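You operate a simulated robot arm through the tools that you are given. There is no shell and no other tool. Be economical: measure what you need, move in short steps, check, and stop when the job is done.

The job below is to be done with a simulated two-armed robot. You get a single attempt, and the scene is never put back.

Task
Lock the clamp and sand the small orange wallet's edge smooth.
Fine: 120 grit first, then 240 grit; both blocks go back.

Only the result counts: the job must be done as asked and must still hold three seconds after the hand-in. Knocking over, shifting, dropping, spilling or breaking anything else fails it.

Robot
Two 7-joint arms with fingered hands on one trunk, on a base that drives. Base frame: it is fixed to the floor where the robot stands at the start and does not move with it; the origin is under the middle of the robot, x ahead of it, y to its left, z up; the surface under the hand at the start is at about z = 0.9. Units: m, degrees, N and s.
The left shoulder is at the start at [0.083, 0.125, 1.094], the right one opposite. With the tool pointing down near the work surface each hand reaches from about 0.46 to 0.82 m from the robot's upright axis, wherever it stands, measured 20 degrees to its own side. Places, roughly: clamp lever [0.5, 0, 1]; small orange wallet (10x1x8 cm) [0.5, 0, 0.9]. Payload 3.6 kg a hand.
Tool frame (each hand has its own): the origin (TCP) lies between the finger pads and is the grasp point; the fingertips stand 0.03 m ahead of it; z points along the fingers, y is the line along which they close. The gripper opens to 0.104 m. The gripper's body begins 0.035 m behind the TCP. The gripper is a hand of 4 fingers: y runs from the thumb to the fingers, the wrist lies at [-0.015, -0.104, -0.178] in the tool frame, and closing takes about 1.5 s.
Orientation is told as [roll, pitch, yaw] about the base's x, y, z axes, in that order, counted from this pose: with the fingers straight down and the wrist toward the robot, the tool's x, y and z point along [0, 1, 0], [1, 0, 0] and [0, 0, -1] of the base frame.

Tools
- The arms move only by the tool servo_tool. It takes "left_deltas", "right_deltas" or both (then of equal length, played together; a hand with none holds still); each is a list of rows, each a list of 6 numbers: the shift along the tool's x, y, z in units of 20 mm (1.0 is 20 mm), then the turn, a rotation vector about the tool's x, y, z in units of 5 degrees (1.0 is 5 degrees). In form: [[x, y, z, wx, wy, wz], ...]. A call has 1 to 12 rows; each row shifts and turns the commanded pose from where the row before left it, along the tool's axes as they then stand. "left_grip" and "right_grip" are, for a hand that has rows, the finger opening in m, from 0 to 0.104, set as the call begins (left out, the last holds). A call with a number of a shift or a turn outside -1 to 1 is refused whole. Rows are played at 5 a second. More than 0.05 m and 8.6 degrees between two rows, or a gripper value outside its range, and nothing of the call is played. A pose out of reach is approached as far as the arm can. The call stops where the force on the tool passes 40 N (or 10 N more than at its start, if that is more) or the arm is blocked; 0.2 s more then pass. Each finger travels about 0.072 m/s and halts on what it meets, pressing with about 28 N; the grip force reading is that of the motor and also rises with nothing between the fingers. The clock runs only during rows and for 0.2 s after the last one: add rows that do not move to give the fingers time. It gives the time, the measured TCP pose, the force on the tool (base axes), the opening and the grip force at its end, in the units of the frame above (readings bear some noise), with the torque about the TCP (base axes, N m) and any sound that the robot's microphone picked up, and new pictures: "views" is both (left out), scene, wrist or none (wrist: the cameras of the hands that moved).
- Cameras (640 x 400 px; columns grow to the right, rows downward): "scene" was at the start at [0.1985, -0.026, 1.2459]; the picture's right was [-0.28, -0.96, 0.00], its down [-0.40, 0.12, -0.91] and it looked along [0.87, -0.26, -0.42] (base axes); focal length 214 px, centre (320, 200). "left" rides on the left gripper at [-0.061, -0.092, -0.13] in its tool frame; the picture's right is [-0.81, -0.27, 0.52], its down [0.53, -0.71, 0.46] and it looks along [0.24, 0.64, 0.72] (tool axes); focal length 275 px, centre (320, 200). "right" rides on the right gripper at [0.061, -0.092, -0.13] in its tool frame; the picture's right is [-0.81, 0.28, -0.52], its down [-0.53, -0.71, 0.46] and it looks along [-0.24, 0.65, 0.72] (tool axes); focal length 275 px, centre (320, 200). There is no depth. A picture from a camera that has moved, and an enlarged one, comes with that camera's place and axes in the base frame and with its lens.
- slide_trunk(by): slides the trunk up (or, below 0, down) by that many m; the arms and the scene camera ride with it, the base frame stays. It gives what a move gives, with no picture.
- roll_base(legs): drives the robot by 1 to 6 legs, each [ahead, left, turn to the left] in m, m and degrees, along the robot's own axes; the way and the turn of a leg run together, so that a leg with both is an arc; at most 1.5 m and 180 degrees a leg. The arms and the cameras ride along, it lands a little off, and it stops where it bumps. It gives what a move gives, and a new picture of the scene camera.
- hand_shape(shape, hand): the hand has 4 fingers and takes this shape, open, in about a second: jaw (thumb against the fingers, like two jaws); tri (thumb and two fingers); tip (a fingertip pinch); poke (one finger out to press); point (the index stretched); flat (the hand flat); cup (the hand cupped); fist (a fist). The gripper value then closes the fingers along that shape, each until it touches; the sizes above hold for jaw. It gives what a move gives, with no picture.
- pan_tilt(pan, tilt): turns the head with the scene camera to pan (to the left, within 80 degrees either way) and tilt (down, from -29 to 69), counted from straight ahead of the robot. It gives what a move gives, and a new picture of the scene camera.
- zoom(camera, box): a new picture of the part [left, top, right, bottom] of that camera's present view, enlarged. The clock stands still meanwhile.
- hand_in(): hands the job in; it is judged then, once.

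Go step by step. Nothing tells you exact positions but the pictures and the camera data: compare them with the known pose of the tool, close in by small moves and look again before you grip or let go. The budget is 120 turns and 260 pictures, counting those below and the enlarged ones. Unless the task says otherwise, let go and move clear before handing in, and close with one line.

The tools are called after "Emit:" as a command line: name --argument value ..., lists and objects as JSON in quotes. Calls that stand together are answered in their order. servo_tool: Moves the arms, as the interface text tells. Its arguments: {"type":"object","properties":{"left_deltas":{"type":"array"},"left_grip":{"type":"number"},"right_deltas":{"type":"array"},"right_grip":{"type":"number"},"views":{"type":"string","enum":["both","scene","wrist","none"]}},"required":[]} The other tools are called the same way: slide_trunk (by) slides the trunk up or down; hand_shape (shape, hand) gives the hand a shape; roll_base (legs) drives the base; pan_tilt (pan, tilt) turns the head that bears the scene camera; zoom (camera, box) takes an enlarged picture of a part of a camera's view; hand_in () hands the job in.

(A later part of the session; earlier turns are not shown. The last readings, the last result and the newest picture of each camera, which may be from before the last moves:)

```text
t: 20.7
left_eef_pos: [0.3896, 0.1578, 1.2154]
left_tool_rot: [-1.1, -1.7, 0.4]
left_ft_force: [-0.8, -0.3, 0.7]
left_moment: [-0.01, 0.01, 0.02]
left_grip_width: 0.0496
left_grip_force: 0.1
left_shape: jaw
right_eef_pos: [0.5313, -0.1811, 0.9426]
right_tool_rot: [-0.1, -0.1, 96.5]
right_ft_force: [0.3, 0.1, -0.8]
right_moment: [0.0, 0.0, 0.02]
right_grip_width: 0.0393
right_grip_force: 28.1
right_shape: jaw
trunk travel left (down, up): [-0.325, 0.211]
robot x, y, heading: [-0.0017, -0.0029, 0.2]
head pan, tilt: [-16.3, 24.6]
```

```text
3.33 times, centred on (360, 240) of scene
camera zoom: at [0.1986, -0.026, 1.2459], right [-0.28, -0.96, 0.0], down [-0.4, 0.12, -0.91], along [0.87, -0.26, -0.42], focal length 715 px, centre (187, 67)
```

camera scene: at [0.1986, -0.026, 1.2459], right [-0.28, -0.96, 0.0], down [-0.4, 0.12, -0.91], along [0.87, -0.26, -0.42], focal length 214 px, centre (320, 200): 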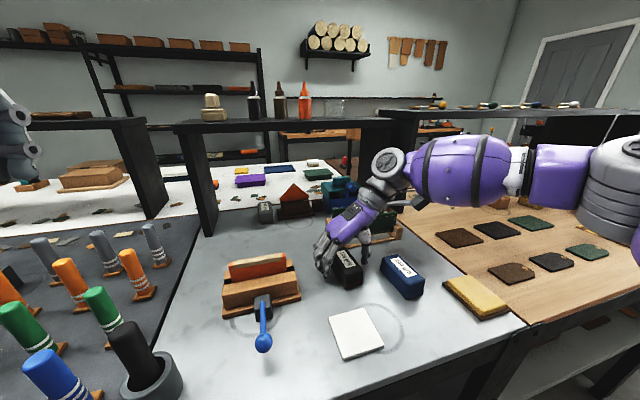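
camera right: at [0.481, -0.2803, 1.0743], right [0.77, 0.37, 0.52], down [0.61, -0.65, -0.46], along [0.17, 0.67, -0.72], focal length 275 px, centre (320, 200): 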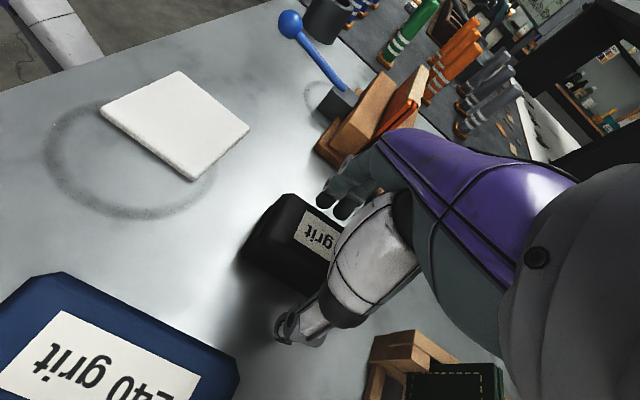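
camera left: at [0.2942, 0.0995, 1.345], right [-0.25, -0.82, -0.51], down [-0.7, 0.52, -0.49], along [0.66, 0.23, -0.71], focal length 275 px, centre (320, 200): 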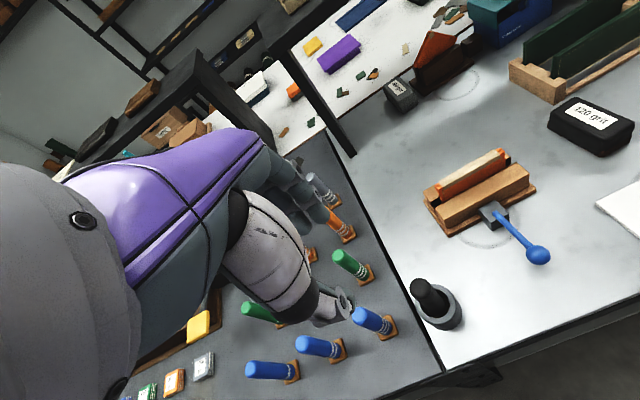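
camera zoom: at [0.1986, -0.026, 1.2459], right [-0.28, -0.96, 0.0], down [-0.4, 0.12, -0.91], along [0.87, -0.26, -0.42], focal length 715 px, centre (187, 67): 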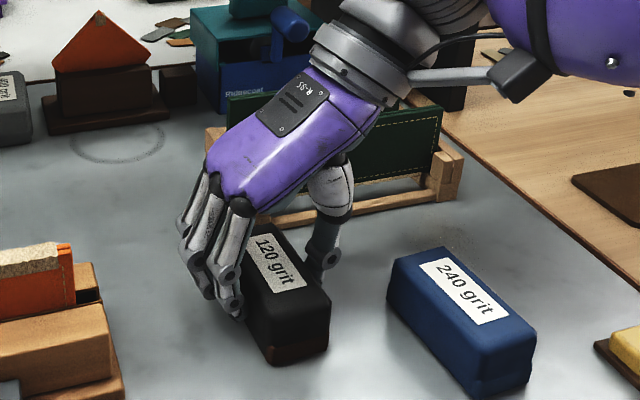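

The 120 block is gripped at 39 mm. I'll lift it, square it to yaw 90° and check it in the hand.

Emit:
servo_tool --right_deltas '[[0, 0, -0.5, 0, 0, 0], [0, 0, -0.9, 0, 0, 0.26], [0, 0, -0.9, 0, 0, 0.26], [0, 0, -0.9, 0, 0, 0.26], [0, 0, -0.9, 0, 0, 0.26], [0, 0, -0.9, 0, 0, 0.26], [0, 0, -0.9, 0, 0, 0]]'

Emit:
zoom --camera "scene" --box '[280, 170, 440, 290]'

```text
t: 22.3
left_eef_pos: [0.3909, 0.1577, 1.2164]
left_tool_rot: [-1.1, -1.6, 0.5]
left_ft_force: [-0.3, 0.0, -0.1]
left_moment: [0.0, 0.0, -0.02]
left_grip_width: 0.0499
left_grip_force: 0.0
left_shape: jaw
right_eef_pos: [0.5325, -0.1825, 1.0605]
right_tool_rot: [0.0, 0.0, 90.1]
right_ft_force: [-0.8, 0.4, -0.1]
right_moment: [-0.04, 0.0, 0.0]
right_grip_width: 0.0395
right_grip_force: 28.0
right_shape: jaw
trunk travel left (down, up): [-0.325, 0.211]
robot x, y, heading: [0.0003, 0.0002, -0.0]
head pan, tilt: [-16.3, 24.6]
camera scene: at [0.1985, -0.0258, 1.2459], right [-0.28, -0.96, 0.0], down [-0.4, 0.12, -0.91], along [0.87, -0.26, -0.42], focal length 214 px, centre (320, 200)
camera right: at [0.4708, -0.2748, 1.1931], right [0.81, 0.28, 0.52], down [0.53, -0.71, -0.45], along [0.24, 0.64, -0.72], focal length 275 px, centre (320, 200)
```

scene: 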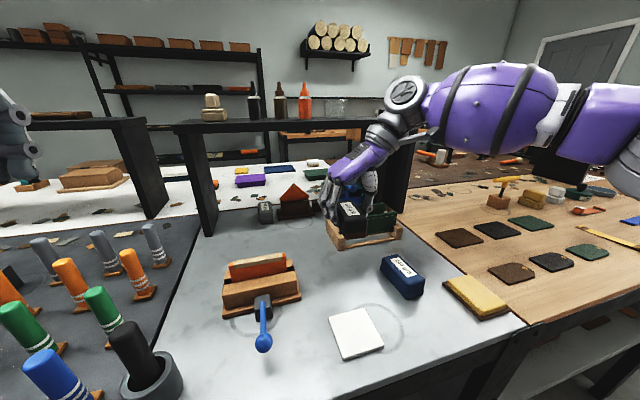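
right: 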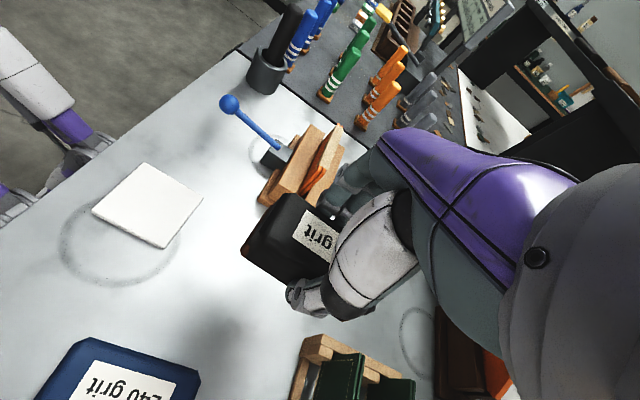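

```text
3.33 times, centred on (360, 230) of scene
camera zoom: at [0.1985, -0.0258, 1.2459], right [-0.28, -0.96, 0.0], down [-0.4, 0.12, -0.91], along [0.87, -0.26, -0.42], focal length 715 px, centre (187, 100)
```

zoom: 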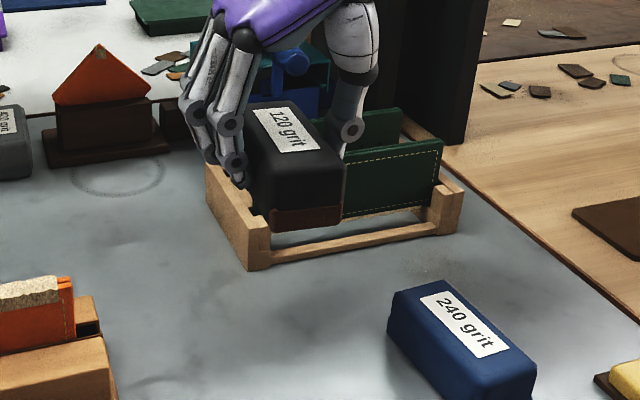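

The block is held level, sanding face down. I'll carry it across above the wallet.

Emit:
servo_tool --right_deltas '[[0.01, 0.98, 0, 0, 0, 0], [0.01, 0.98, 0, 0, 0, 0], [0.01, 0.98, 0, 0, 0, 0], [0.01, 0.98, 0, 0, 0, 0], [0.01, 0.98, 0, 0, 0, 0], [0.01, 0.98, 0, 0, 0, 0], [0.01, 0.98, 0, 0, 0, 0], [0.01, 0.98, 0, 0, 0, 0], [0.01, 0.98, 0, 0, 0, 0]]'

Emit:
zoom --camera "scene" --box '[180, 190, 340, 310]'

```text
t: 24.3
left_eef_pos: [0.3886, 0.1574, 1.2153]
left_tool_rot: [-1.1, -1.7, 0.4]
left_ft_force: [1.1, 1.1, 0.6]
left_moment: [-0.02, -0.02, 0.01]
left_grip_width: 0.0499
left_grip_force: 0.1
left_shape: jaw
right_eef_pos: [0.5293, -0.0372, 1.0604]
right_tool_rot: [0.0, 0.0, 90.0]
right_ft_force: [-0.2, -0.1, -1.5]
right_moment: [-0.01, 0.02, 0.01]
right_grip_width: 0.0393
right_grip_force: 28.5
right_shape: jaw
right hand out of reach, approached as far as the arm can: row 8, 9
trunk travel left (down, up): [-0.325, 0.211]
robot x, y, heading: [-0.0013, 0.0002, 0.2]
head pan, tilt: [-16.3, 24.6]
camera scene: at [0.1984, -0.0259, 1.2459], right [-0.28, -0.96, 0.0], down [-0.4, 0.12, -0.91], along [0.87, -0.26, -0.42], focal length 214 px, centre (320, 200)
camera right: at [0.4678, -0.1289, 1.1931], right [0.81, 0.27, 0.52], down [0.53, -0.71, -0.46], along [0.24, 0.64, -0.72], focal length 275 px, centre (320, 200)
```

scene: 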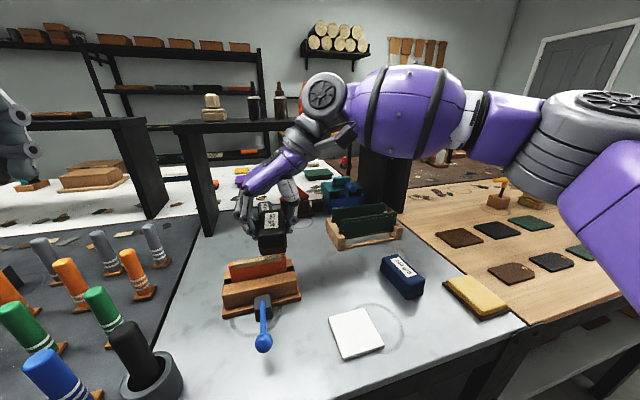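
right: 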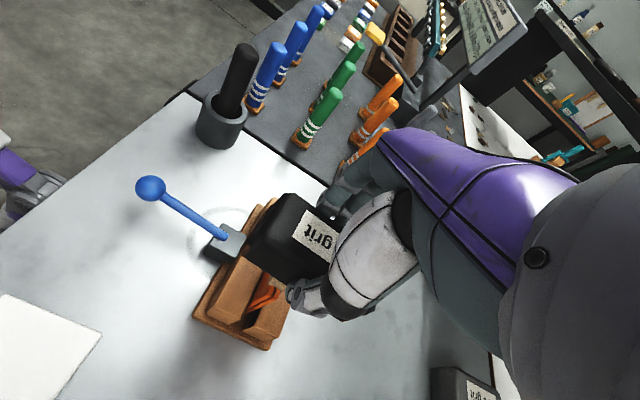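

```text
3.33 times, centred on (260, 250) of scene
camera zoom: at [0.1984, -0.0259, 1.2459], right [-0.28, -0.96, 0.0], down [-0.4, 0.12, -0.91], along [0.87, -0.26, -0.42], focal length 715 px, centre (520, 33)
```

zoom: 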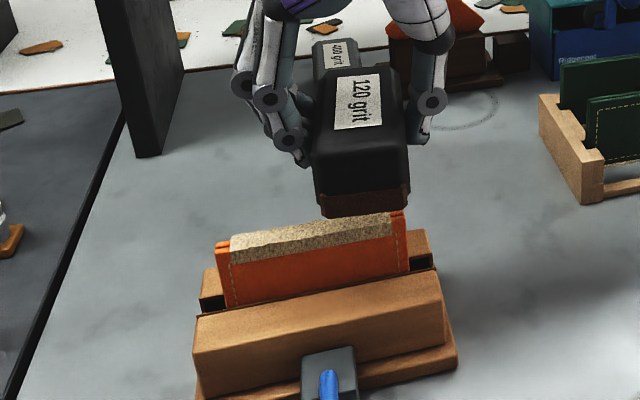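

The arm's reach runs out at y = -0.037 here. I'll roll the base about 0.14 m to the left, so the right arm can work across the wallet comfortably.

Emit:
roll_base --legs '[[0, 0.14, 0]]'

Emit:
zoom --camera "scene" --box '[200, 160, 400, 310]'

```text
t: 26.2
left_eef_pos: [0.3886, 0.2982, 1.2167]
left_tool_rot: [-1.1, -1.8, 0.5]
left_ft_force: [-0.9, 0.4, 0.0]
left_moment: [0.02, 0.0, 0.02]
left_grip_width: 0.0496
left_grip_force: 0.0
left_shape: jaw
right_eef_pos: [0.5298, 0.1052, 1.0611]
right_tool_rot: [0.0, -0.1, 90.1]
right_ft_force: [-0.1, 1.0, -0.1]
right_moment: [-0.02, -0.03, 0.01]
right_grip_width: 0.0394
right_grip_force: 28.1
right_shape: jaw
trunk travel left (down, up): [-0.325, 0.211]
robot x, y, heading: [-0.0003, 0.1401, 0.0]
head pan, tilt: [-16.3, 24.6]
camera scene: at [0.1984, 0.1143, 1.2459], right [-0.28, -0.96, 0.0], down [-0.4, 0.12, -0.91], along [0.87, -0.25, -0.42], focal length 214 px, centre (320, 200)
```

scene: 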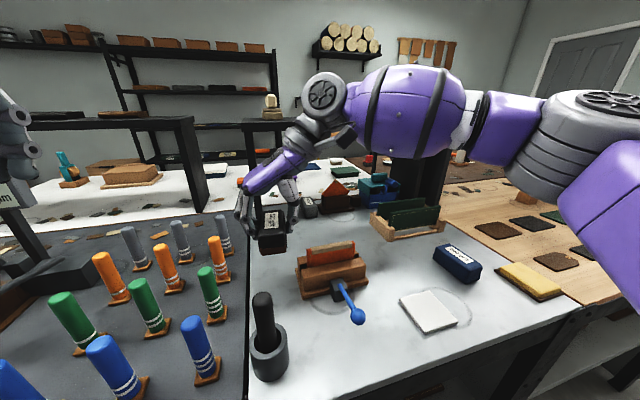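

```text
2.67 times, centred on (300, 235) of scene
camera zoom: at [0.1984, 0.1143, 1.2459], right [-0.28, -0.96, 0.0], down [-0.4, 0.12, -0.91], along [0.87, -0.25, -0.42], focal length 572 px, centre (373, 107)
```

zoom: 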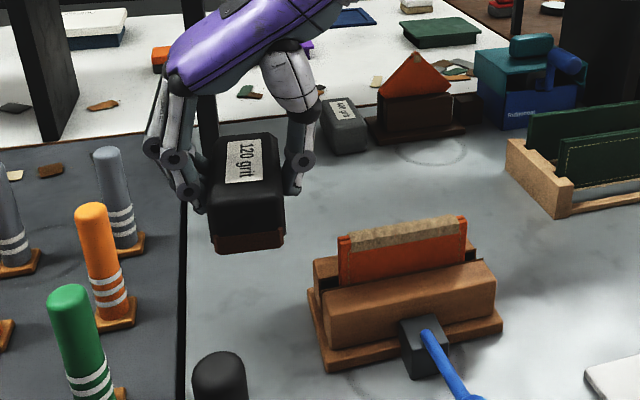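

The base landed accurately. Now I'll move over the left end of the edge and start the approach down.

Emit:
servo_tool --right_deltas '[[0, -0.9, 0, 0, 0, 0], [0, -0.9, 0, 0, 0, 0], [0, -0.9, 0, 0, 0, 0], [0, -0.9, 0, 0, 0, 0], [0, -0.1, 0.4, 0, 0, 0], [0, 0, 0.4, 0, 0, 0]]'

Emit:
zoom --camera "scene" --box '[240, 180, 400, 300]'

```text
t: 27.6
left_eef_pos: [0.3889, 0.2982, 1.2162]
left_tool_rot: [-1.1, -1.6, 0.6]
left_ft_force: [-1.0, 0.4, 0.7]
left_moment: [0.01, -0.02, -0.02]
left_grip_width: 0.0497
left_grip_force: 0.0
left_shape: jaw
right_eef_pos: [0.5299, 0.0313, 1.0449]
right_tool_rot: [0.0, 0.0, 90.2]
right_ft_force: [-1.3, 0.3, -1.1]
right_moment: [-0.04, 0.0, 0.0]
right_grip_width: 0.0394
right_grip_force: 28.5
right_shape: jaw
trunk travel left (down, up): [-0.325, 0.211]
robot x, y, heading: [-0.0022, 0.136, -0.0]
head pan, tilt: [-16.3, 24.6]
camera scene: at [0.1984, 0.1139, 1.2459], right [-0.28, -0.96, 0.0], down [-0.4, 0.12, -0.91], along [0.87, -0.25, -0.42], focal length 214 px, centre (320, 200)
camera right: at [0.4688, -0.0628, 1.1767], right [0.81, 0.28, 0.52], down [0.53, -0.71, -0.46], along [0.24, 0.65, -0.72], focal length 275 px, centre (320, 200)
```

scene: 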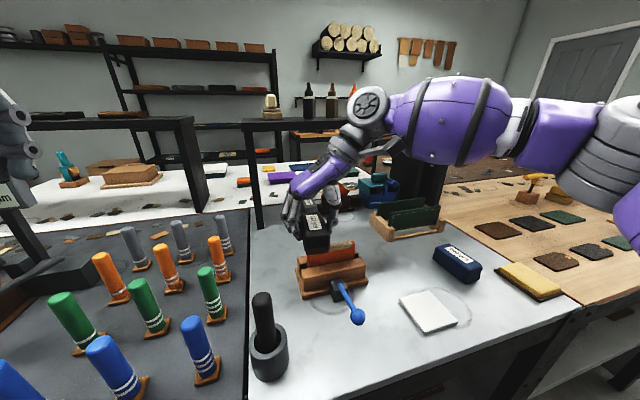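
right: 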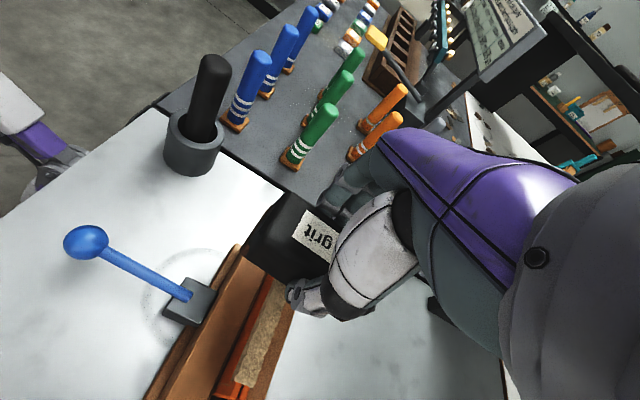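

```text
3.33 times, centred on (320, 240) of scene
camera zoom: at [0.1984, 0.1139, 1.2459], right [-0.28, -0.96, 0.0], down [-0.4, 0.12, -0.91], along [0.87, -0.25, -0.42], focal length 715 px, centre (320, 67)
```

zoom: 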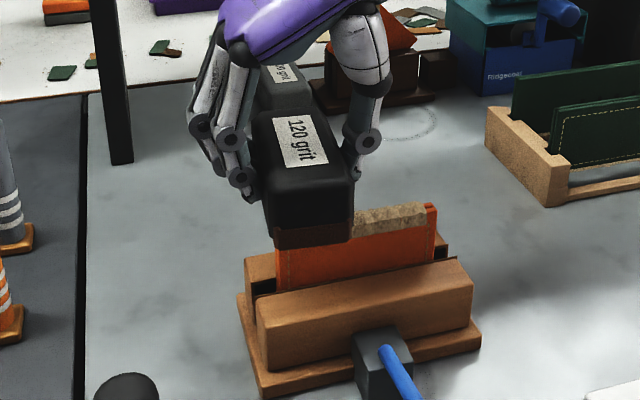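

The block is just above the edge. I'll feel for contact in small downward steps.

Emit:
servo_tool --right_deltas '[[0, -0.5, 0, 0, 0, 0], [0, 0, 0.15, 0, 0, 0], [0, 0, 0.15, 0, 0, 0], [0, 0, 0.15, 0, 0, 0], [0, 0, 0.15, 0, 0, 0]]' --views "none"

Emit:
servo_tool --right_deltas '[[0, 0, 0.1, 0, 0, 0], [0, 0, 0, 0, 0, 0]]' --views "none"

Emit:
servo_tool --right_deltas '[[0, 0, 0.1, 0, 0, 0], [0, 0, 0, 0, 0, 0]]' --views "none"

```text
t: 28.8
left_eef_pos: [0.3897, 0.2987, 1.2159]
left_tool_rot: [-1.1, -1.8, 0.6]
left_ft_force: [0.3, -0.4, -0.5]
left_moment: [-0.02, -0.01, -0.01]
left_grip_width: 0.0497
left_grip_force: 0.1
left_shape: jaw
right_eef_pos: [0.5292, 0.0215, 1.0326]
right_tool_rot: [0.0, 0.0, 90.1]
right_ft_force: [0.1, -0.4, -1.5]
right_moment: [0.0, 0.02, -0.01]
right_grip_width: 0.0393
right_grip_force: 28.0
right_shape: jaw
trunk travel left (down, up): [-0.325, 0.211]
robot x, y, heading: [-0.001, 0.1386, 0.3]
head pan, tilt: [-16.3, 24.6]
```

```text
t: 29.4
left_eef_pos: [0.3902, 0.2984, 1.2163]
left_tool_rot: [-1.1, -1.7, 0.5]
left_ft_force: [-0.3, 1.0, 0.3]
left_moment: [-0.02, 0.01, -0.01]
left_grip_width: 0.0497
left_grip_force: 0.0
left_shape: jaw
right_eef_pos: [0.5284, 0.0212, 1.0303]
right_tool_rot: [0.0, -0.1, 90.0]
right_ft_force: [0.9, -0.7, -0.7]
right_moment: [-0.02, -0.02, 0.0]
right_grip_width: 0.0392
right_grip_force: 27.8
right_shape: jaw
trunk travel left (down, up): [-0.325, 0.211]
robot x, y, heading: [0.0024, 0.1407, 0.1]
head pan, tilt: [-16.3, 24.6]
```

```text
t: 30.0
left_eef_pos: [0.3888, 0.2985, 1.2157]
left_tool_rot: [-1.1, -1.7, 0.6]
left_ft_force: [0.0, -0.1, -0.1]
left_moment: [-0.03, 0.0, -0.03]
left_grip_width: 0.05
left_grip_force: 0.2
left_shape: jaw
right_eef_pos: [0.5292, 0.0214, 1.0285]
right_tool_rot: [0.0, 0.0, 90.2]
right_ft_force: [0.2, -0.4, -2.2]
right_moment: [-0.01, -0.01, 0.03]
right_grip_width: 0.0394
right_grip_force: 27.7
right_shape: jaw
trunk travel left (down, up): [-0.325, 0.211]
robot x, y, heading: [-0.0009, 0.1394, 0.1]
head pan, tilt: [-16.3, 24.6]
```

Emit:
servo_tool --right_deltas '[[0, 0, 0.1, 0, 0, 0], [0, 0, 0, 0, 0, 0]]' --views "none"

Emit:
servo_tool --right_deltas '[[0, 0, 0.1, 0, 0, 0], [0, 0, 0, 0, 0, 0]]' --views "none"

Emit:
servo_tool --right_deltas '[[0, 0, 0.1, 0, 0, 0], [0, 0, 0, 0, 0, 0]]' --views "none"

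Emit:
zoom --camera "scene" --box '[240, 180, 400, 300]'

```text
t: 30.6
left_eef_pos: [0.3892, 0.2983, 1.2162]
left_tool_rot: [-1.1, -1.7, 0.6]
left_ft_force: [1.1, 0.3, -0.8]
left_moment: [0.03, 0.0, -0.01]
left_grip_width: 0.0495
left_grip_force: 0.1
left_shape: jaw
right_eef_pos: [0.5284, 0.0212, 1.0273]
right_tool_rot: [0.0, 0.0, 90.2]
right_ft_force: [-0.4, 0.6, -0.9]
right_moment: [0.01, -0.03, -0.02]
right_grip_width: 0.0391
right_grip_force: 27.9
right_shape: jaw
trunk travel left (down, up): [-0.325, 0.211]
robot x, y, heading: [0.001, 0.138, 0.2]
head pan, tilt: [-16.3, 24.6]
```

```text
t: 31.2
left_eef_pos: [0.3884, 0.299, 1.2169]
left_tool_rot: [-1.1, -1.7, 0.6]
left_ft_force: [0.3, -0.2, 0.8]
left_moment: [0.02, 0.0, -0.03]
left_grip_width: 0.0499
left_grip_force: 0.0
left_shape: jaw
right_eef_pos: [0.5285, 0.021, 1.0268]
right_tool_rot: [-0.1, -0.1, 90.3]
right_ft_force: [1.2, 0.5, 4.6]
right_moment: [-0.02, -0.01, 0.04]
right_grip_width: 0.0392
right_grip_force: 27.7
right_shape: jaw
trunk travel left (down, up): [-0.325, 0.211]
robot x, y, heading: [-0.0006, 0.1373, 0.3]
head pan, tilt: [-16.3, 24.6]
```

```text
t: 31.8
left_eef_pos: [0.388, 0.3001, 1.2159]
left_tool_rot: [-1.1, -1.8, 0.6]
left_ft_force: [-0.5, -0.3, -0.4]
left_moment: [-0.01, -0.01, 0.02]
left_grip_width: 0.0497
left_grip_force: 0.1
left_shape: jaw
right_eef_pos: [0.5288, 0.0224, 1.0254]
right_tool_rot: [-0.3, -0.1, 90.0]
right_ft_force: [1.0, 1.0, 14.4]
right_moment: [-0.04, -0.06, 0.01]
right_grip_width: 0.0397
right_grip_force: 28.0
right_shape: jaw
trunk travel left (down, up): [-0.325, 0.211]
robot x, y, heading: [0.0037, 0.1419, 0.1]
head pan, tilt: [-16.3, 24.6]
```

```text
3.33 times, centred on (320, 240) of scene
camera zoom: at [0.1973, 0.1143, 1.2461], right [-0.28, -0.96, 0.0], down [-0.4, 0.12, -0.91], along [0.87, -0.25, -0.41], focal length 715 px, centre (320, 67)
```

zoom: 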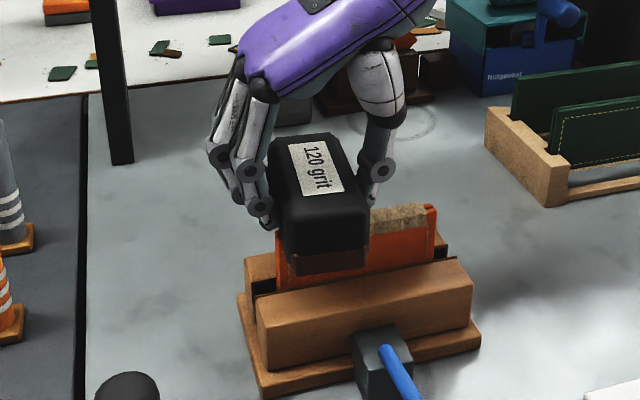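

I have contact at about 14 N. I'll do the first stroke along the edge.

Emit:
servo_tool --right_deltas '[[0, 0.35, 0, 0, 0, 0], [0, -0.35, 0, 0, 0, 0], [0, -0.35, 0, 0, 0, 0], [0, -0.35, 0, 0, 0, 0], [0, -0.35, 0, 0, 0, 0], [0, -0.35, 0, 0, 0, 0], [0, -0.35, 0, 0, 0, 0], [0, -0.35, 0, 0, 0, 0], [0, -0.35, 0, 0, 0, 0], [0, -0.35, 0, 0, 0, 0], [0, -0.35, 0, 0, 0, 0], [0, -0.3, 0, 0, 0, 0]]' --views "scene"

Emit:
zoom --camera "scene" --box '[260, 190, 400, 310]'

```text
t: 34.4
left_eef_pos: [0.3873, 0.2989, 1.2166]
left_tool_rot: [-1.2, -1.7, 0.6]
left_ft_force: [0.3, -0.2, 0.1]
left_moment: [-0.01, 0.01, 0.0]
left_grip_width: 0.0497
left_grip_force: 0.1
left_shape: jaw
right_eef_pos: [0.5286, -0.0474, 1.0255]
right_tool_rot: [-0.1, -0.1, 90.1]
right_ft_force: [0.6, 6.0, 19.6]
right_moment: [0.34, -0.04, 0.07]
right_grip_width: 0.0412
right_grip_force: 28.2
right_shape: jaw
trunk travel left (down, up): [-0.325, 0.211]
robot x, y, heading: [-0.0009, 0.1403, 0.2]
head pan, tilt: [-16.3, 24.6]
camera scene: at [0.197, 0.115, 1.2462], right [-0.28, -0.96, 0.0], down [-0.4, 0.11, -0.91], along [0.87, -0.25, -0.41], focal length 214 px, centre (320, 200)
```

scene: 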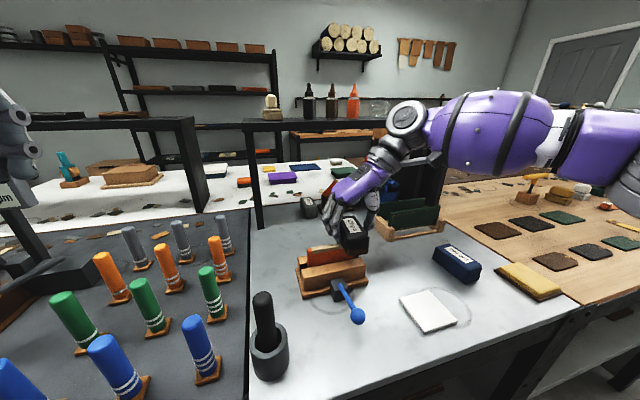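

```text
3.33 times, centred on (330, 250) of scene
camera zoom: at [0.197, 0.115, 1.2462], right [-0.28, -0.96, 0.0], down [-0.4, 0.11, -0.91], along [0.87, -0.25, -0.41], focal length 715 px, centre (287, 33)
```

zoom: 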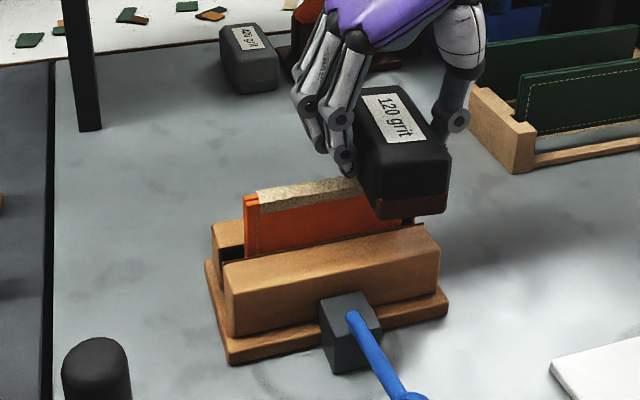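

The stroke works, and the rough strip is already thinning. The block tips slightly in the grip past the end, so I'll shorten the range and stroke back and forth.

Emit:
servo_tool --right_deltas '[[0, 0.35, -0.02, 0, 0, 0], [0, 0.35, 0, 0, 0, 0], [0, 0.35, 0, 0, 0, 0], [0, 0.35, 0, 0, 0, 0], [0, 0.35, 0, 0, 0, 0], [0, 0.35, 0, 0, 0, 0], [0, 0.35, 0, 0, 0, 0], [0, 0.35, 0, 0, 0, 0], [0, 0.35, 0, 0, 0, 0], [0, 0.35, 0, 0, 0, 0], [0, 0.35, 0, 0, 0, 0]]' --views "none"

Emit:
zoom --camera "scene" --box '[260, 190, 400, 310]'

```text
t: 36.8
left_eef_pos: [0.3881, 0.298, 1.2176]
left_tool_rot: [-1.1, -1.8, 0.6]
left_ft_force: [-0.5, 0.9, 0.1]
left_moment: [0.01, 0.01, -0.03]
left_grip_width: 0.0496
left_grip_force: 0.1
left_shape: jaw
right_eef_pos: [0.5289, 0.0297, 1.0248]
right_tool_rot: [-0.1, 0.0, 90.2]
right_ft_force: [0.9, -4.1, 13.7]
right_moment: [-0.21, -0.04, 0.02]
right_grip_width: 0.0409
right_grip_force: 28.7
right_shape: jaw
trunk travel left (down, up): [-0.325, 0.211]
robot x, y, heading: [-0.0001, 0.1418, 0.1]
head pan, tilt: [-16.3, 24.6]
```

```text
3.33 times, centred on (330, 250) of scene
camera zoom: at [0.1974, 0.1138, 1.246], right [-0.28, -0.96, 0.0], down [-0.4, 0.12, -0.91], along [0.87, -0.25, -0.42], focal length 715 px, centre (287, 33)
```

zoom: 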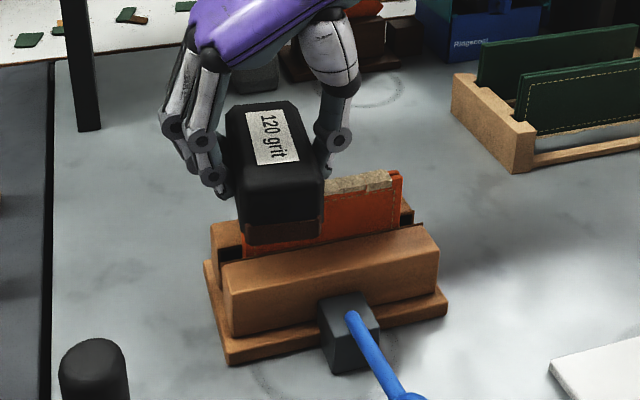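

It's progressing. I'll do another full pair of strokes and then inspect the edge.

Emit:
servo_tool --right_deltas '[[0, -0.33, 0, 0, 0, 0], [0, -0.33, 0, 0, 0, 0], [0, -0.33, 0, 0, 0, 0], [0, -0.33, 0, 0, 0, 0], [0, -0.33, 0, 0, 0, 0], [0, -0.33, 0, 0, 0, 0], [0, -0.33, 0, 0, 0, 0], [0, -0.33, 0, 0, 0, 0], [0, -0.33, 0, 0, 0, 0], [0, -0.33, 0, 0, 0, 0], [0, -0.33, 0, 0, 0, 0]]' --views "none"

Emit:
servo_tool --right_deltas '[[0, 0.35, 0, 0, 0, 0], [0, 0.35, 0, 0, 0, 0], [0, 0.35, 0, 0, 0, 0], [0, 0.35, 0, 0, 0, 0], [0, 0.35, 0, 0, 0, 0], [0, 0.35, 0, 0, 0, 0], [0, 0.35, 0, 0, 0, 0], [0, 0.35, 0, 0, 0, 0], [0, 0.35, 0, 0, 0, 0], [0, 0.35, 0, 0, 0, 0], [0, 0.35, 0, 0, 0, 0]]' --views "none"

Emit:
servo_tool --right_deltas '[[0, 0, -0.5, 0, 0, 0], [0, 0.5, -1, 0, 0, 0], [0, 1, -0.5, 0, 0, 0], [0, 1, 0, 0, 0, 0], [0, 1, 0, 0, 0, 0]]' --views "wrist"

Emit:
zoom --camera "scene" --box '[270, 220, 390, 310]'

```text
t: 39.2
left_eef_pos: [0.3886, 0.3005, 1.2174]
left_tool_rot: [-1.2, -1.7, 0.6]
left_ft_force: [0.6, 0.0, -0.5]
left_moment: [0.01, 0.03, -0.01]
left_grip_width: 0.0497
left_grip_force: 0.0
left_shape: jaw
right_eef_pos: [0.5281, -0.0423, 1.0244]
right_tool_rot: [-0.2, 0.0, 90.1]
right_ft_force: [-0.4, 6.2, 17.4]
right_moment: [0.23, -0.03, 0.02]
right_grip_width: 0.0411
right_grip_force: 27.6
right_shape: jaw
trunk travel left (down, up): [-0.325, 0.211]
robot x, y, heading: [0.0017, 0.1396, 0.4]
head pan, tilt: [-16.3, 24.6]
```

```text
t: 41.6
left_eef_pos: [0.3881, 0.2974, 1.2161]
left_tool_rot: [-1.2, -1.8, 0.6]
left_ft_force: [-0.1, 0.1, 0.0]
left_moment: [-0.01, 0.02, 0.03]
left_grip_width: 0.0499
left_grip_force: 0.0
left_shape: jaw
right_eef_pos: [0.528, 0.0334, 1.0234]
right_tool_rot: [-0.1, 0.0, 90.2]
right_ft_force: [-0.5, -6.3, 15.4]
right_moment: [-0.29, 0.0, 0.0]
right_grip_width: 0.041
right_grip_force: 28.0
right_shape: jaw
trunk travel left (down, up): [-0.325, 0.211]
robot x, y, heading: [0.0015, 0.1381, 0.7]
head pan, tilt: [-16.3, 24.6]
```

```text
t: 42.8
left_eef_pos: [0.3895, 0.2995, 1.2172]
left_tool_rot: [-1.2, -1.7, 0.6]
left_ft_force: [0.3, 0.2, -0.2]
left_moment: [-0.03, -0.01, 0.02]
left_grip_width: 0.0498
left_grip_force: 0.0
left_shape: jaw
right_eef_pos: [0.5301, 0.1042, 1.0636]
right_tool_rot: [0.1, -0.1, 90.1]
right_ft_force: [0.5, 0.3, -0.6]
right_moment: [0.04, 0.01, 0.02]
right_grip_width: 0.0401
right_grip_force: 28.1
right_shape: jaw
trunk travel left (down, up): [-0.325, 0.211]
robot x, y, heading: [0.0007, 0.1412, 0.4]
head pan, tilt: [-16.3, 24.6]
camera right: at [0.47, 0.0105, 1.1952], right [0.81, 0.28, 0.52], down [0.53, -0.71, -0.46], along [0.24, 0.65, -0.72], focal length 275 px, centre (320, 200)
```

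right: 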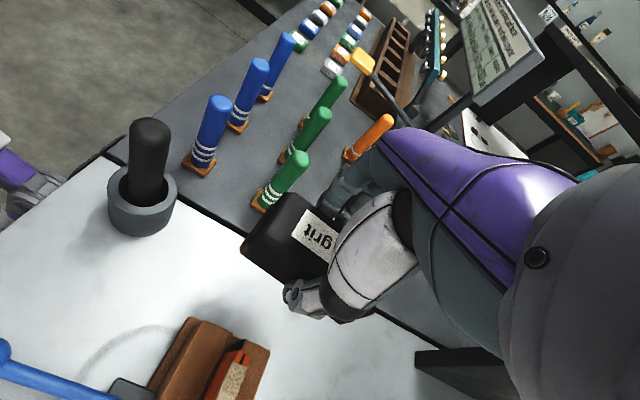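

```text
4.44 times, centred on (330, 265) of scene
camera zoom: at [0.1992, 0.114, 1.2457], right [-0.28, -0.96, 0.0], down [-0.4, 0.12, -0.91], along [0.87, -0.25, -0.42], focal length 953 px, centre (276, -89)
```

zoom: 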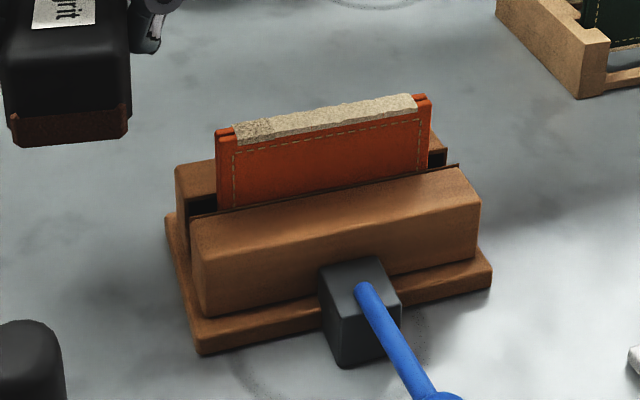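

Most of the strip is smoothed, but the left end, y of about 0.02–0.036, is still rough. I'll go back and sand farther over that end.

Emit:
servo_tool --right_deltas '[[0, -1, 0, 0, 0, 0], [0, -1, 0, 0, 0, 0], [0, -1, 0, 0, 0, 0], [0, -0.7, 0.8, 0, 0, 0], [0, 0, 0.7, 0, 0, 0], [0, 0, 0.3, 0, 0, 0], [0, 0, 0.1, 0, 0, 0]]' --views "none"

Emit:
servo_tool --right_deltas '[[0, 0, 0.06, 0, 0, 0], [0, 0, 0, 0, 0, 0]]' --views "none"

```text
t: 44.4
left_eef_pos: [0.3894, 0.299, 1.2166]
left_tool_rot: [-1.1, -1.6, 0.5]
left_ft_force: [0.3, 0.8, 0.9]
left_moment: [-0.02, 0.01, -0.02]
left_grip_width: 0.0495
left_grip_force: 0.0
left_shape: jaw
right_eef_pos: [0.5291, 0.0293, 1.027]
right_tool_rot: [0.1, 0.0, 90.2]
right_ft_force: [-0.5, -0.3, -1.5]
right_moment: [-0.01, -0.01, 0.01]
right_grip_width: 0.0404
right_grip_force: 27.5
right_shape: jaw
trunk travel left (down, up): [-0.325, 0.211]
robot x, y, heading: [0.0001, 0.1396, 0.2]
head pan, tilt: [-16.3, 24.6]
```

```text
t: 45.0
left_eef_pos: [0.3878, 0.2979, 1.2154]
left_tool_rot: [-1.1, -1.7, 0.6]
left_ft_force: [0.2, 0.4, 0.6]
left_moment: [0.0, -0.02, -0.01]
left_grip_width: 0.0497
left_grip_force: 0.1
left_shape: jaw
right_eef_pos: [0.5301, 0.029, 1.0252]
right_tool_rot: [-0.2, 0.0, 90.0]
right_ft_force: [0.1, 1.0, 1.7]
right_moment: [-0.02, -0.01, -0.01]
right_grip_width: 0.0401
right_grip_force: 28.0
right_shape: jaw
trunk travel left (down, up): [-0.325, 0.211]
robot x, y, heading: [0.0017, 0.1377, 0.5]
head pan, tilt: [-16.3, 24.6]
```

Emit:
servo_tool --right_deltas '[[0, 0, 0.1, 0, 0, 0], [0, 0.33, 0, 0, 0, 0], [0, 0.33, 0, 0, 0, 0], [0, 0.2, 0, 0, 0, 0], [0, -0.33, 0, 0, 0, 0], [0, -0.33, 0, 0, 0, 0], [0, -0.33, 0, 0, 0, 0], [0, -0.33, 0, 0, 0, 0], [0, -0.33, 0, 0, 0, 0], [0, -0.33, 0, 0, 0, 0], [0, 0.33, 0, 0, 0, 0], [0, 0.33, 0, 0, 0, 0]]' --views "none"

Emit:
servo_tool --right_deltas '[[0, 0.33, 0, 0, 0, 0], [0, 0.33, 0, 0, 0, 0], [0, 0.33, 0, 0, 0, 0], [0, 0.33, 0, 0, 0, 0], [0, -0.33, 0, 0, 0, 0], [0, -0.33, 0, 0, 0, 0], [0, -0.33, 0, 0, 0, 0], [0, -0.33, 0, 0, 0, 0], [0, -0.33, 0, 0, 0, 0], [0, -0.33, 0, 0, 0, 0], [0, -0.33, 0, 0, 0, 0], [0, -0.33, 0, 0, 0, 0]]' --views "none"

Emit:
zoom --camera "scene" --box '[270, 220, 390, 310]'

```text
t: 47.6
left_eef_pos: [0.3863, 0.2974, 1.2176]
left_tool_rot: [-1.1, -1.8, 0.6]
left_ft_force: [0.2, -0.1, -0.1]
left_moment: [-0.03, -0.02, -0.02]
left_grip_width: 0.0498
left_grip_force: 0.1
left_shape: jaw
right_eef_pos: [0.5293, 0.0185, 1.0221]
right_tool_rot: [-0.2, -0.1, 90.0]
right_ft_force: [0.2, -11.6, 26.0]
right_moment: [-0.52, 0.04, -0.01]
right_grip_width: 0.0417
right_grip_force: 27.5
right_shape: jaw
trunk travel left (down, up): [-0.325, 0.211]
robot x, y, heading: [-0.0001, 0.137, 0.2]
head pan, tilt: [-16.3, 24.6]
```

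```text
t: 50.2
left_eef_pos: [0.3868, 0.2985, 1.2157]
left_tool_rot: [-1.2, -1.8, 0.6]
left_ft_force: [-0.5, 0.3, 0.4]
left_moment: [-0.01, -0.02, 0.0]
left_grip_width: 0.0497
left_grip_force: 0.1
left_shape: jaw
right_eef_pos: [0.5276, -0.0052, 1.0233]
right_tool_rot: [-0.1, 0.0, 90.2]
right_ft_force: [-0.5, 6.4, 16.7]
right_moment: [0.24, 0.01, 0.04]
right_grip_width: 0.0412
right_grip_force: 27.9
right_shape: jaw
trunk travel left (down, up): [-0.325, 0.211]
robot x, y, heading: [-0.0022, 0.1364, 0.3]
head pan, tilt: [-16.3, 24.6]
```

```text
4.44 times, centred on (330, 265) of scene
camera zoom: at [0.1971, 0.1149, 1.2462], right [-0.28, -0.96, 0.0], down [-0.4, 0.11, -0.91], along [0.87, -0.25, -0.41], focal length 953 px, centre (276, -89)
```

zoom: 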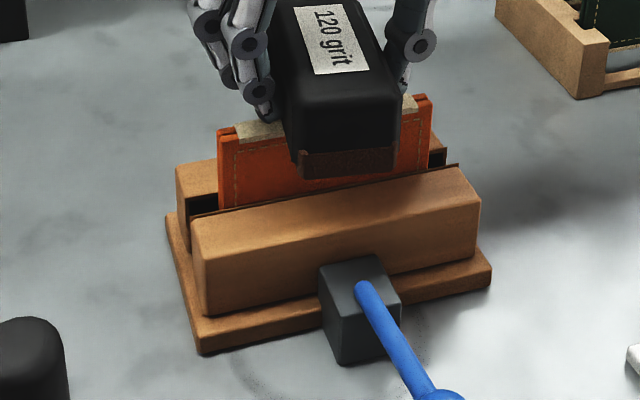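

The left end looks smooth now. I'll do one more pass toward the right end, then lift and inspect.

Emit:
servo_tool --right_deltas '[[0, -0.33, -0.02, 0, 0, 0], [0, -0.33, 0, 0, 0, 0], [0, -0.33, 0, 0, 0, 0], [0, -0.33, 0, 0, 0, 0], [0, -0.33, 0, 0, 0, 0], [0, -0.33, 0, 0, 0, 0], [0, -0.33, 0, 0, 0, 0], [0, 0.33, 0, 0, 0, 0], [0, 0.33, 0, 0, 0, 0], [0, 0.33, 0, 0, 0, 0], [0, 0.33, 0, 0, 0, 0]]' --views "none"

Emit:
servo_tool --right_deltas '[[0, 0.33, 0, 0, 0, 0], [0, 0, -0.5, 0, 0, 0], [0, 0, -1, 0, 0, 0], [0, -1, -0.5, 0, 0, 0], [0, -1, 0, 0, 0, 0], [0, -1, 0, 0, 0, 0], [0, -1, 0, 0, 0, 0]]' --views "wrist"

Emit:
zoom --camera "scene" --box '[285, 230, 375, 290]'

```text
t: 52.6
left_eef_pos: [0.3877, 0.2978, 1.2166]
left_tool_rot: [-1.1, -1.8, 0.6]
left_ft_force: [0.9, 1.2, 0.5]
left_moment: [-0.01, -0.04, 0.01]
left_grip_width: 0.0497
left_grip_force: 0.1
left_shape: jaw
right_eef_pos: [0.5286, -0.0251, 1.022]
right_tool_rot: [-0.1, -0.2, 90.1]
right_ft_force: [-0.1, -5.7, 14.8]
right_moment: [-0.17, 0.02, 0.0]
right_grip_width: 0.0406
right_grip_force: 28.2
right_shape: jaw
trunk travel left (down, up): [-0.325, 0.211]
robot x, y, heading: [-0.0054, 0.1393, 0.2]
head pan, tilt: [-16.3, 24.6]
```

```text
t: 54.2
left_eef_pos: [0.3889, 0.2981, 1.2157]
left_tool_rot: [-1.1, -1.6, 0.6]
left_ft_force: [0.4, 1.0, 0.6]
left_moment: [-0.01, 0.01, 0.02]
left_grip_width: 0.0498
left_grip_force: 0.1
left_shape: jaw
right_eef_pos: [0.5289, -0.1006, 1.0622]
right_tool_rot: [0.1, 0.0, 90.1]
right_ft_force: [0.2, -0.6, -0.4]
right_moment: [0.0, 0.02, 0.0]
right_grip_width: 0.0402
right_grip_force: 27.8
right_shape: jaw
trunk travel left (down, up): [-0.325, 0.211]
robot x, y, heading: [-0.0009, 0.1411, 0.4]
head pan, tilt: [-16.3, 24.6]
camera right: at [0.468, -0.193, 1.195], right [0.81, 0.28, 0.52], down [0.54, -0.71, -0.46], along [0.24, 0.65, -0.72], focal length 275 px, centre (320, 200)
```

right: 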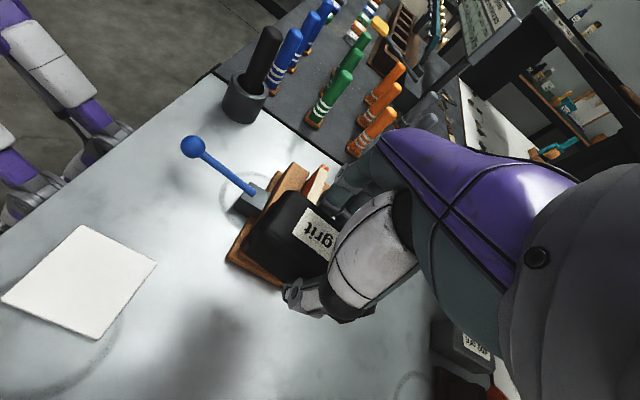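

```text
6.67 times, centred on (330, 260) of scene
camera zoom: at [0.1983, 0.1137, 1.2459], right [-0.28, -0.96, 0.0], down [-0.4, 0.12, -0.91], along [0.87, -0.25, -0.42], focal length 1430 px, centre (253, -200)
```

zoom: 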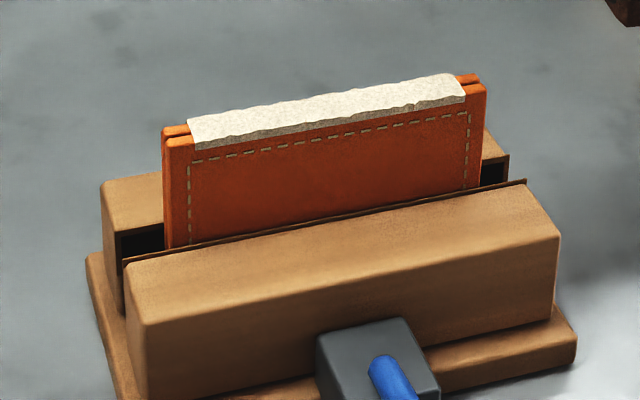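

The edge now has a uniform 120-sanded look. I'll take the 120 block back to its spot at (0.531, -0.181), yaw 96.5°.

Emit:
servo_tool --right_deltas '[[-0.03, -1, 0, 0, 0, 0], [-0.03, -1, 0, 0, 0, 0], [-0.03, -1, 0, 0, 0, 0], [-0.03, -1, 0, 0, 0, 0], [0, 0, 0.5, 0, 0, -0.64], [0, 0, 0.8, 0, 0, -0.64], [0, 0, 1, 0, 0, 0], [0, 0, 1, 0, 0, 0], [0, 0, 1, 0, 0, 0]]'

Emit:
zoom --camera "scene" --box '[320, 190, 480, 310]'

```text
t: 56.2
left_eef_pos: [0.3894, 0.2984, 1.2158]
left_tool_rot: [-1.1, -1.8, 0.6]
left_ft_force: [-0.3, -0.3, 0.1]
left_moment: [0.0, 0.02, 0.0]
left_grip_width: 0.0498
left_grip_force: 0.1
left_shape: jaw
right_eef_pos: [0.5321, -0.179, 0.9762]
right_tool_rot: [-0.1, -0.1, 96.5]
right_ft_force: [0.5, -0.7, -0.8]
right_moment: [-0.02, 0.03, 0.0]
right_grip_width: 0.0404
right_grip_force: 28.3
right_shape: jaw
trunk travel left (down, up): [-0.325, 0.211]
robot x, y, heading: [0.0039, 0.138, -0.1]
head pan, tilt: [-16.3, 24.6]
camera scene: at [0.1985, 0.1139, 1.2459], right [-0.28, -0.96, 0.0], down [-0.4, 0.12, -0.91], along [0.87, -0.25, -0.42], focal length 214 px, centre (320, 200)
camera right: at [0.4824, -0.2784, 1.1085], right [0.77, 0.37, 0.52], down [0.61, -0.65, -0.46], along [0.17, 0.67, -0.72], focal length 275 px, centre (320, 200)
```

scene: 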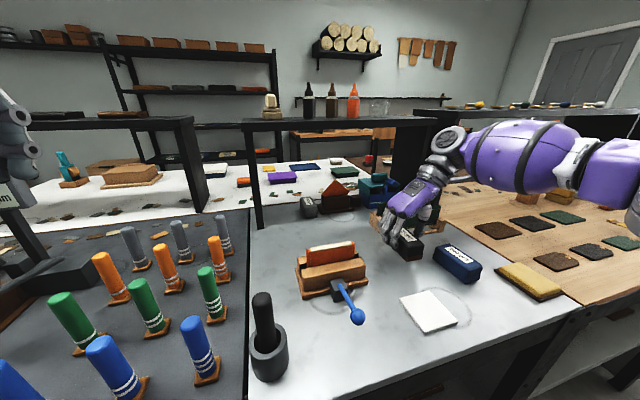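
right: 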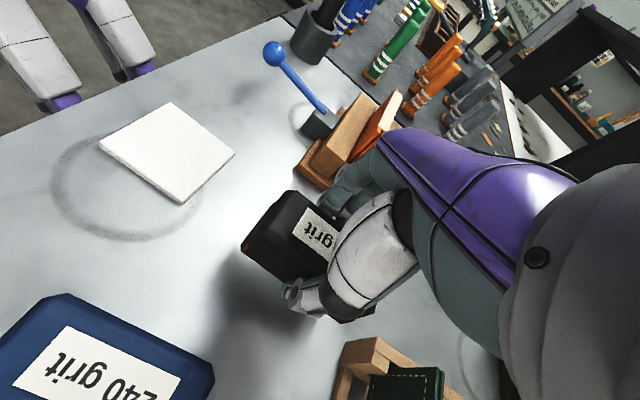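

```text
3.33 times, centred on (400, 250) of scene
camera zoom: at [0.1985, 0.1139, 1.2459], right [-0.28, -0.96, 0.0], down [-0.4, 0.12, -0.91], along [0.87, -0.25, -0.42], focal length 715 px, centre (53, 33)
```

zoom: 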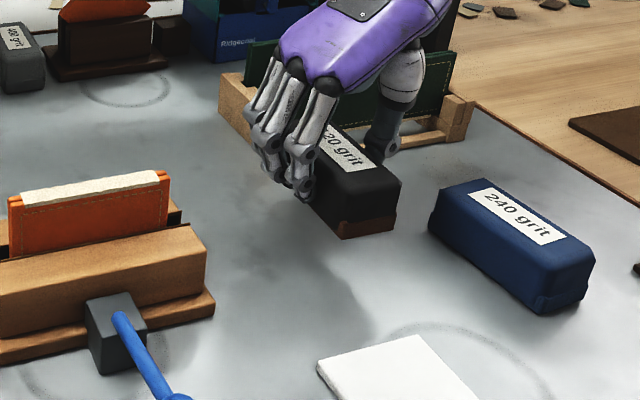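

The block is hovering over its spot. I'll lower it to the table, feeling for contact.

Emit:
servo_tool --right_deltas '[[0, -0.1, 0.7, 0, 0, 0], [0, 0, 0.7, 0, 0, 0], [0, 0, 0.1, 0, 0, 0], [0, 0, 0, 0, 0, 0]]' --views "none"

Emit:
servo_tool --right_deltas '[[0, 0, 0.1, 0, 0, 0], [0, 0, 0, 0, 0, 0]]' --views "none"

Emit:
zoom --camera "scene" --box '[320, 190, 480, 310]'

```text
t: 57.2
left_eef_pos: [0.3881, 0.2992, 1.2175]
left_tool_rot: [-1.1, -1.7, 0.6]
left_ft_force: [-0.1, 0.4, -0.7]
left_moment: [0.03, 0.01, -0.04]
left_grip_width: 0.0495
left_grip_force: 0.1
left_shape: jaw
right_eef_pos: [0.5316, -0.1816, 0.9469]
right_tool_rot: [0.1, 0.0, 96.5]
right_ft_force: [-0.2, -0.8, -1.2]
right_moment: [-0.01, -0.02, 0.01]
right_grip_width: 0.0402
right_grip_force: 28.5
right_shape: jaw
trunk travel left (down, up): [-0.325, 0.211]
robot x, y, heading: [-0.0026, 0.1409, 0.2]
head pan, tilt: [-16.3, 24.6]
```

```text
t: 57.8
left_eef_pos: [0.3882, 0.2978, 1.2164]
left_tool_rot: [-1.2, -1.7, 0.6]
left_ft_force: [0.5, 0.0, -0.3]
left_moment: [-0.01, 0.0, 0.01]
left_grip_width: 0.0497
left_grip_force: 0.1
left_shape: jaw
right_eef_pos: [0.5316, -0.1804, 0.9451]
right_tool_rot: [0.0, 0.0, 96.6]
right_ft_force: [0.7, -0.7, -1.3]
right_moment: [-0.03, 0.01, -0.02]
right_grip_width: 0.0405
right_grip_force: 28.1
right_shape: jaw
trunk travel left (down, up): [-0.325, 0.211]
robot x, y, heading: [0.0001, 0.1418, 0.2]
head pan, tilt: [-16.3, 24.6]
```

```text
3.33 times, centred on (400, 250) of scene
camera zoom: at [0.1984, 0.114, 1.2459], right [-0.28, -0.96, 0.0], down [-0.4, 0.12, -0.91], along [0.87, -0.25, -0.42], focal length 715 px, centre (53, 33)
```

zoom: 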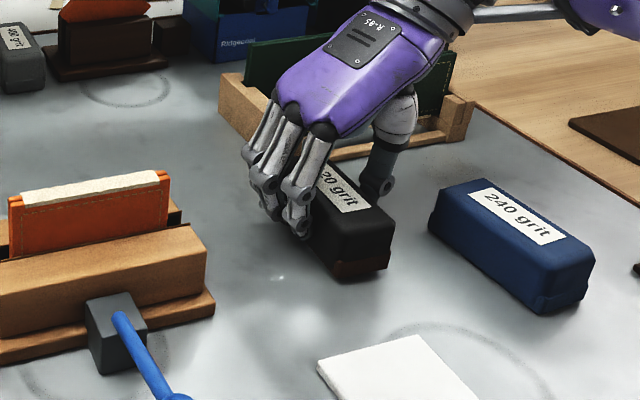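

Emit:
servo_tool --right_deltas '[[0, 0, 0.1, 0, 0, 0], [0, 0, 0, 0, 0, 0]]' --views "none"

Emit:
servo_tool --right_deltas '[[0, 0, 0.07, 0, 0, 0], [0, 0, 0, 0, 0, 0]]' --views "none"

Emit:
servo_tool --right_deltas '[[0, 0, 0.05, 0, 0, 0], [0, 0, 0, 0, 0, 0]]' --views "none"

```text
t: 58.4
left_eef_pos: [0.3886, 0.2983, 1.2158]
left_tool_rot: [-1.2, -1.7, 0.6]
left_ft_force: [-0.3, -0.6, -0.9]
left_moment: [-0.04, 0.01, -0.01]
left_grip_width: 0.0501
left_grip_force: 0.1
left_shape: jaw
right_eef_pos: [0.5322, -0.182, 0.9424]
right_tool_rot: [0.0, -0.1, 96.4]
right_ft_force: [0.8, 0.1, -0.8]
right_moment: [-0.04, 0.06, 0.01]
right_grip_width: 0.0402
right_grip_force: 28.5
right_shape: jaw
trunk travel left (down, up): [-0.325, 0.211]
robot x, y, heading: [0.0008, 0.1364, 0.2]
head pan, tilt: [-16.3, 24.6]
```

```text
t: 59.0
left_eef_pos: [0.3901, 0.298, 1.2173]
left_tool_rot: [-1.1, -1.8, 0.7]
left_ft_force: [0.2, 0.0, -0.4]
left_moment: [0.0, -0.03, -0.04]
left_grip_width: 0.0496
left_grip_force: 0.1
left_shape: jaw
right_eef_pos: [0.533, -0.1798, 0.9402]
right_tool_rot: [0.0, 0.0, 96.5]
right_ft_force: [0.6, -0.4, -1.8]
right_moment: [0.0, -0.01, -0.03]
right_grip_width: 0.0402
right_grip_force: 27.3
right_shape: jaw
trunk travel left (down, up): [-0.325, 0.211]
robot x, y, heading: [-0.0009, 0.1396, 0.2]
head pan, tilt: [-16.3, 24.6]
```

```text
t: 59.6
left_eef_pos: [0.3883, 0.2985, 1.2164]
left_tool_rot: [-1.1, -1.7, 0.6]
left_ft_force: [-0.1, 0.4, 0.2]
left_moment: [0.01, 0.01, 0.01]
left_grip_width: 0.0498
left_grip_force: 0.0
left_shape: jaw
right_eef_pos: [0.5338, -0.1816, 0.9399]
right_tool_rot: [-0.1, 0.0, 96.5]
right_ft_force: [1.7, -0.5, 0.8]
right_moment: [0.02, 0.04, 0.0]
right_grip_width: 0.0401
right_grip_force: 27.5
right_shape: jaw
trunk travel left (down, up): [-0.325, 0.211]
robot x, y, heading: [0.0045, 0.1405, 0.3]
head pan, tilt: [-16.3, 24.6]
```

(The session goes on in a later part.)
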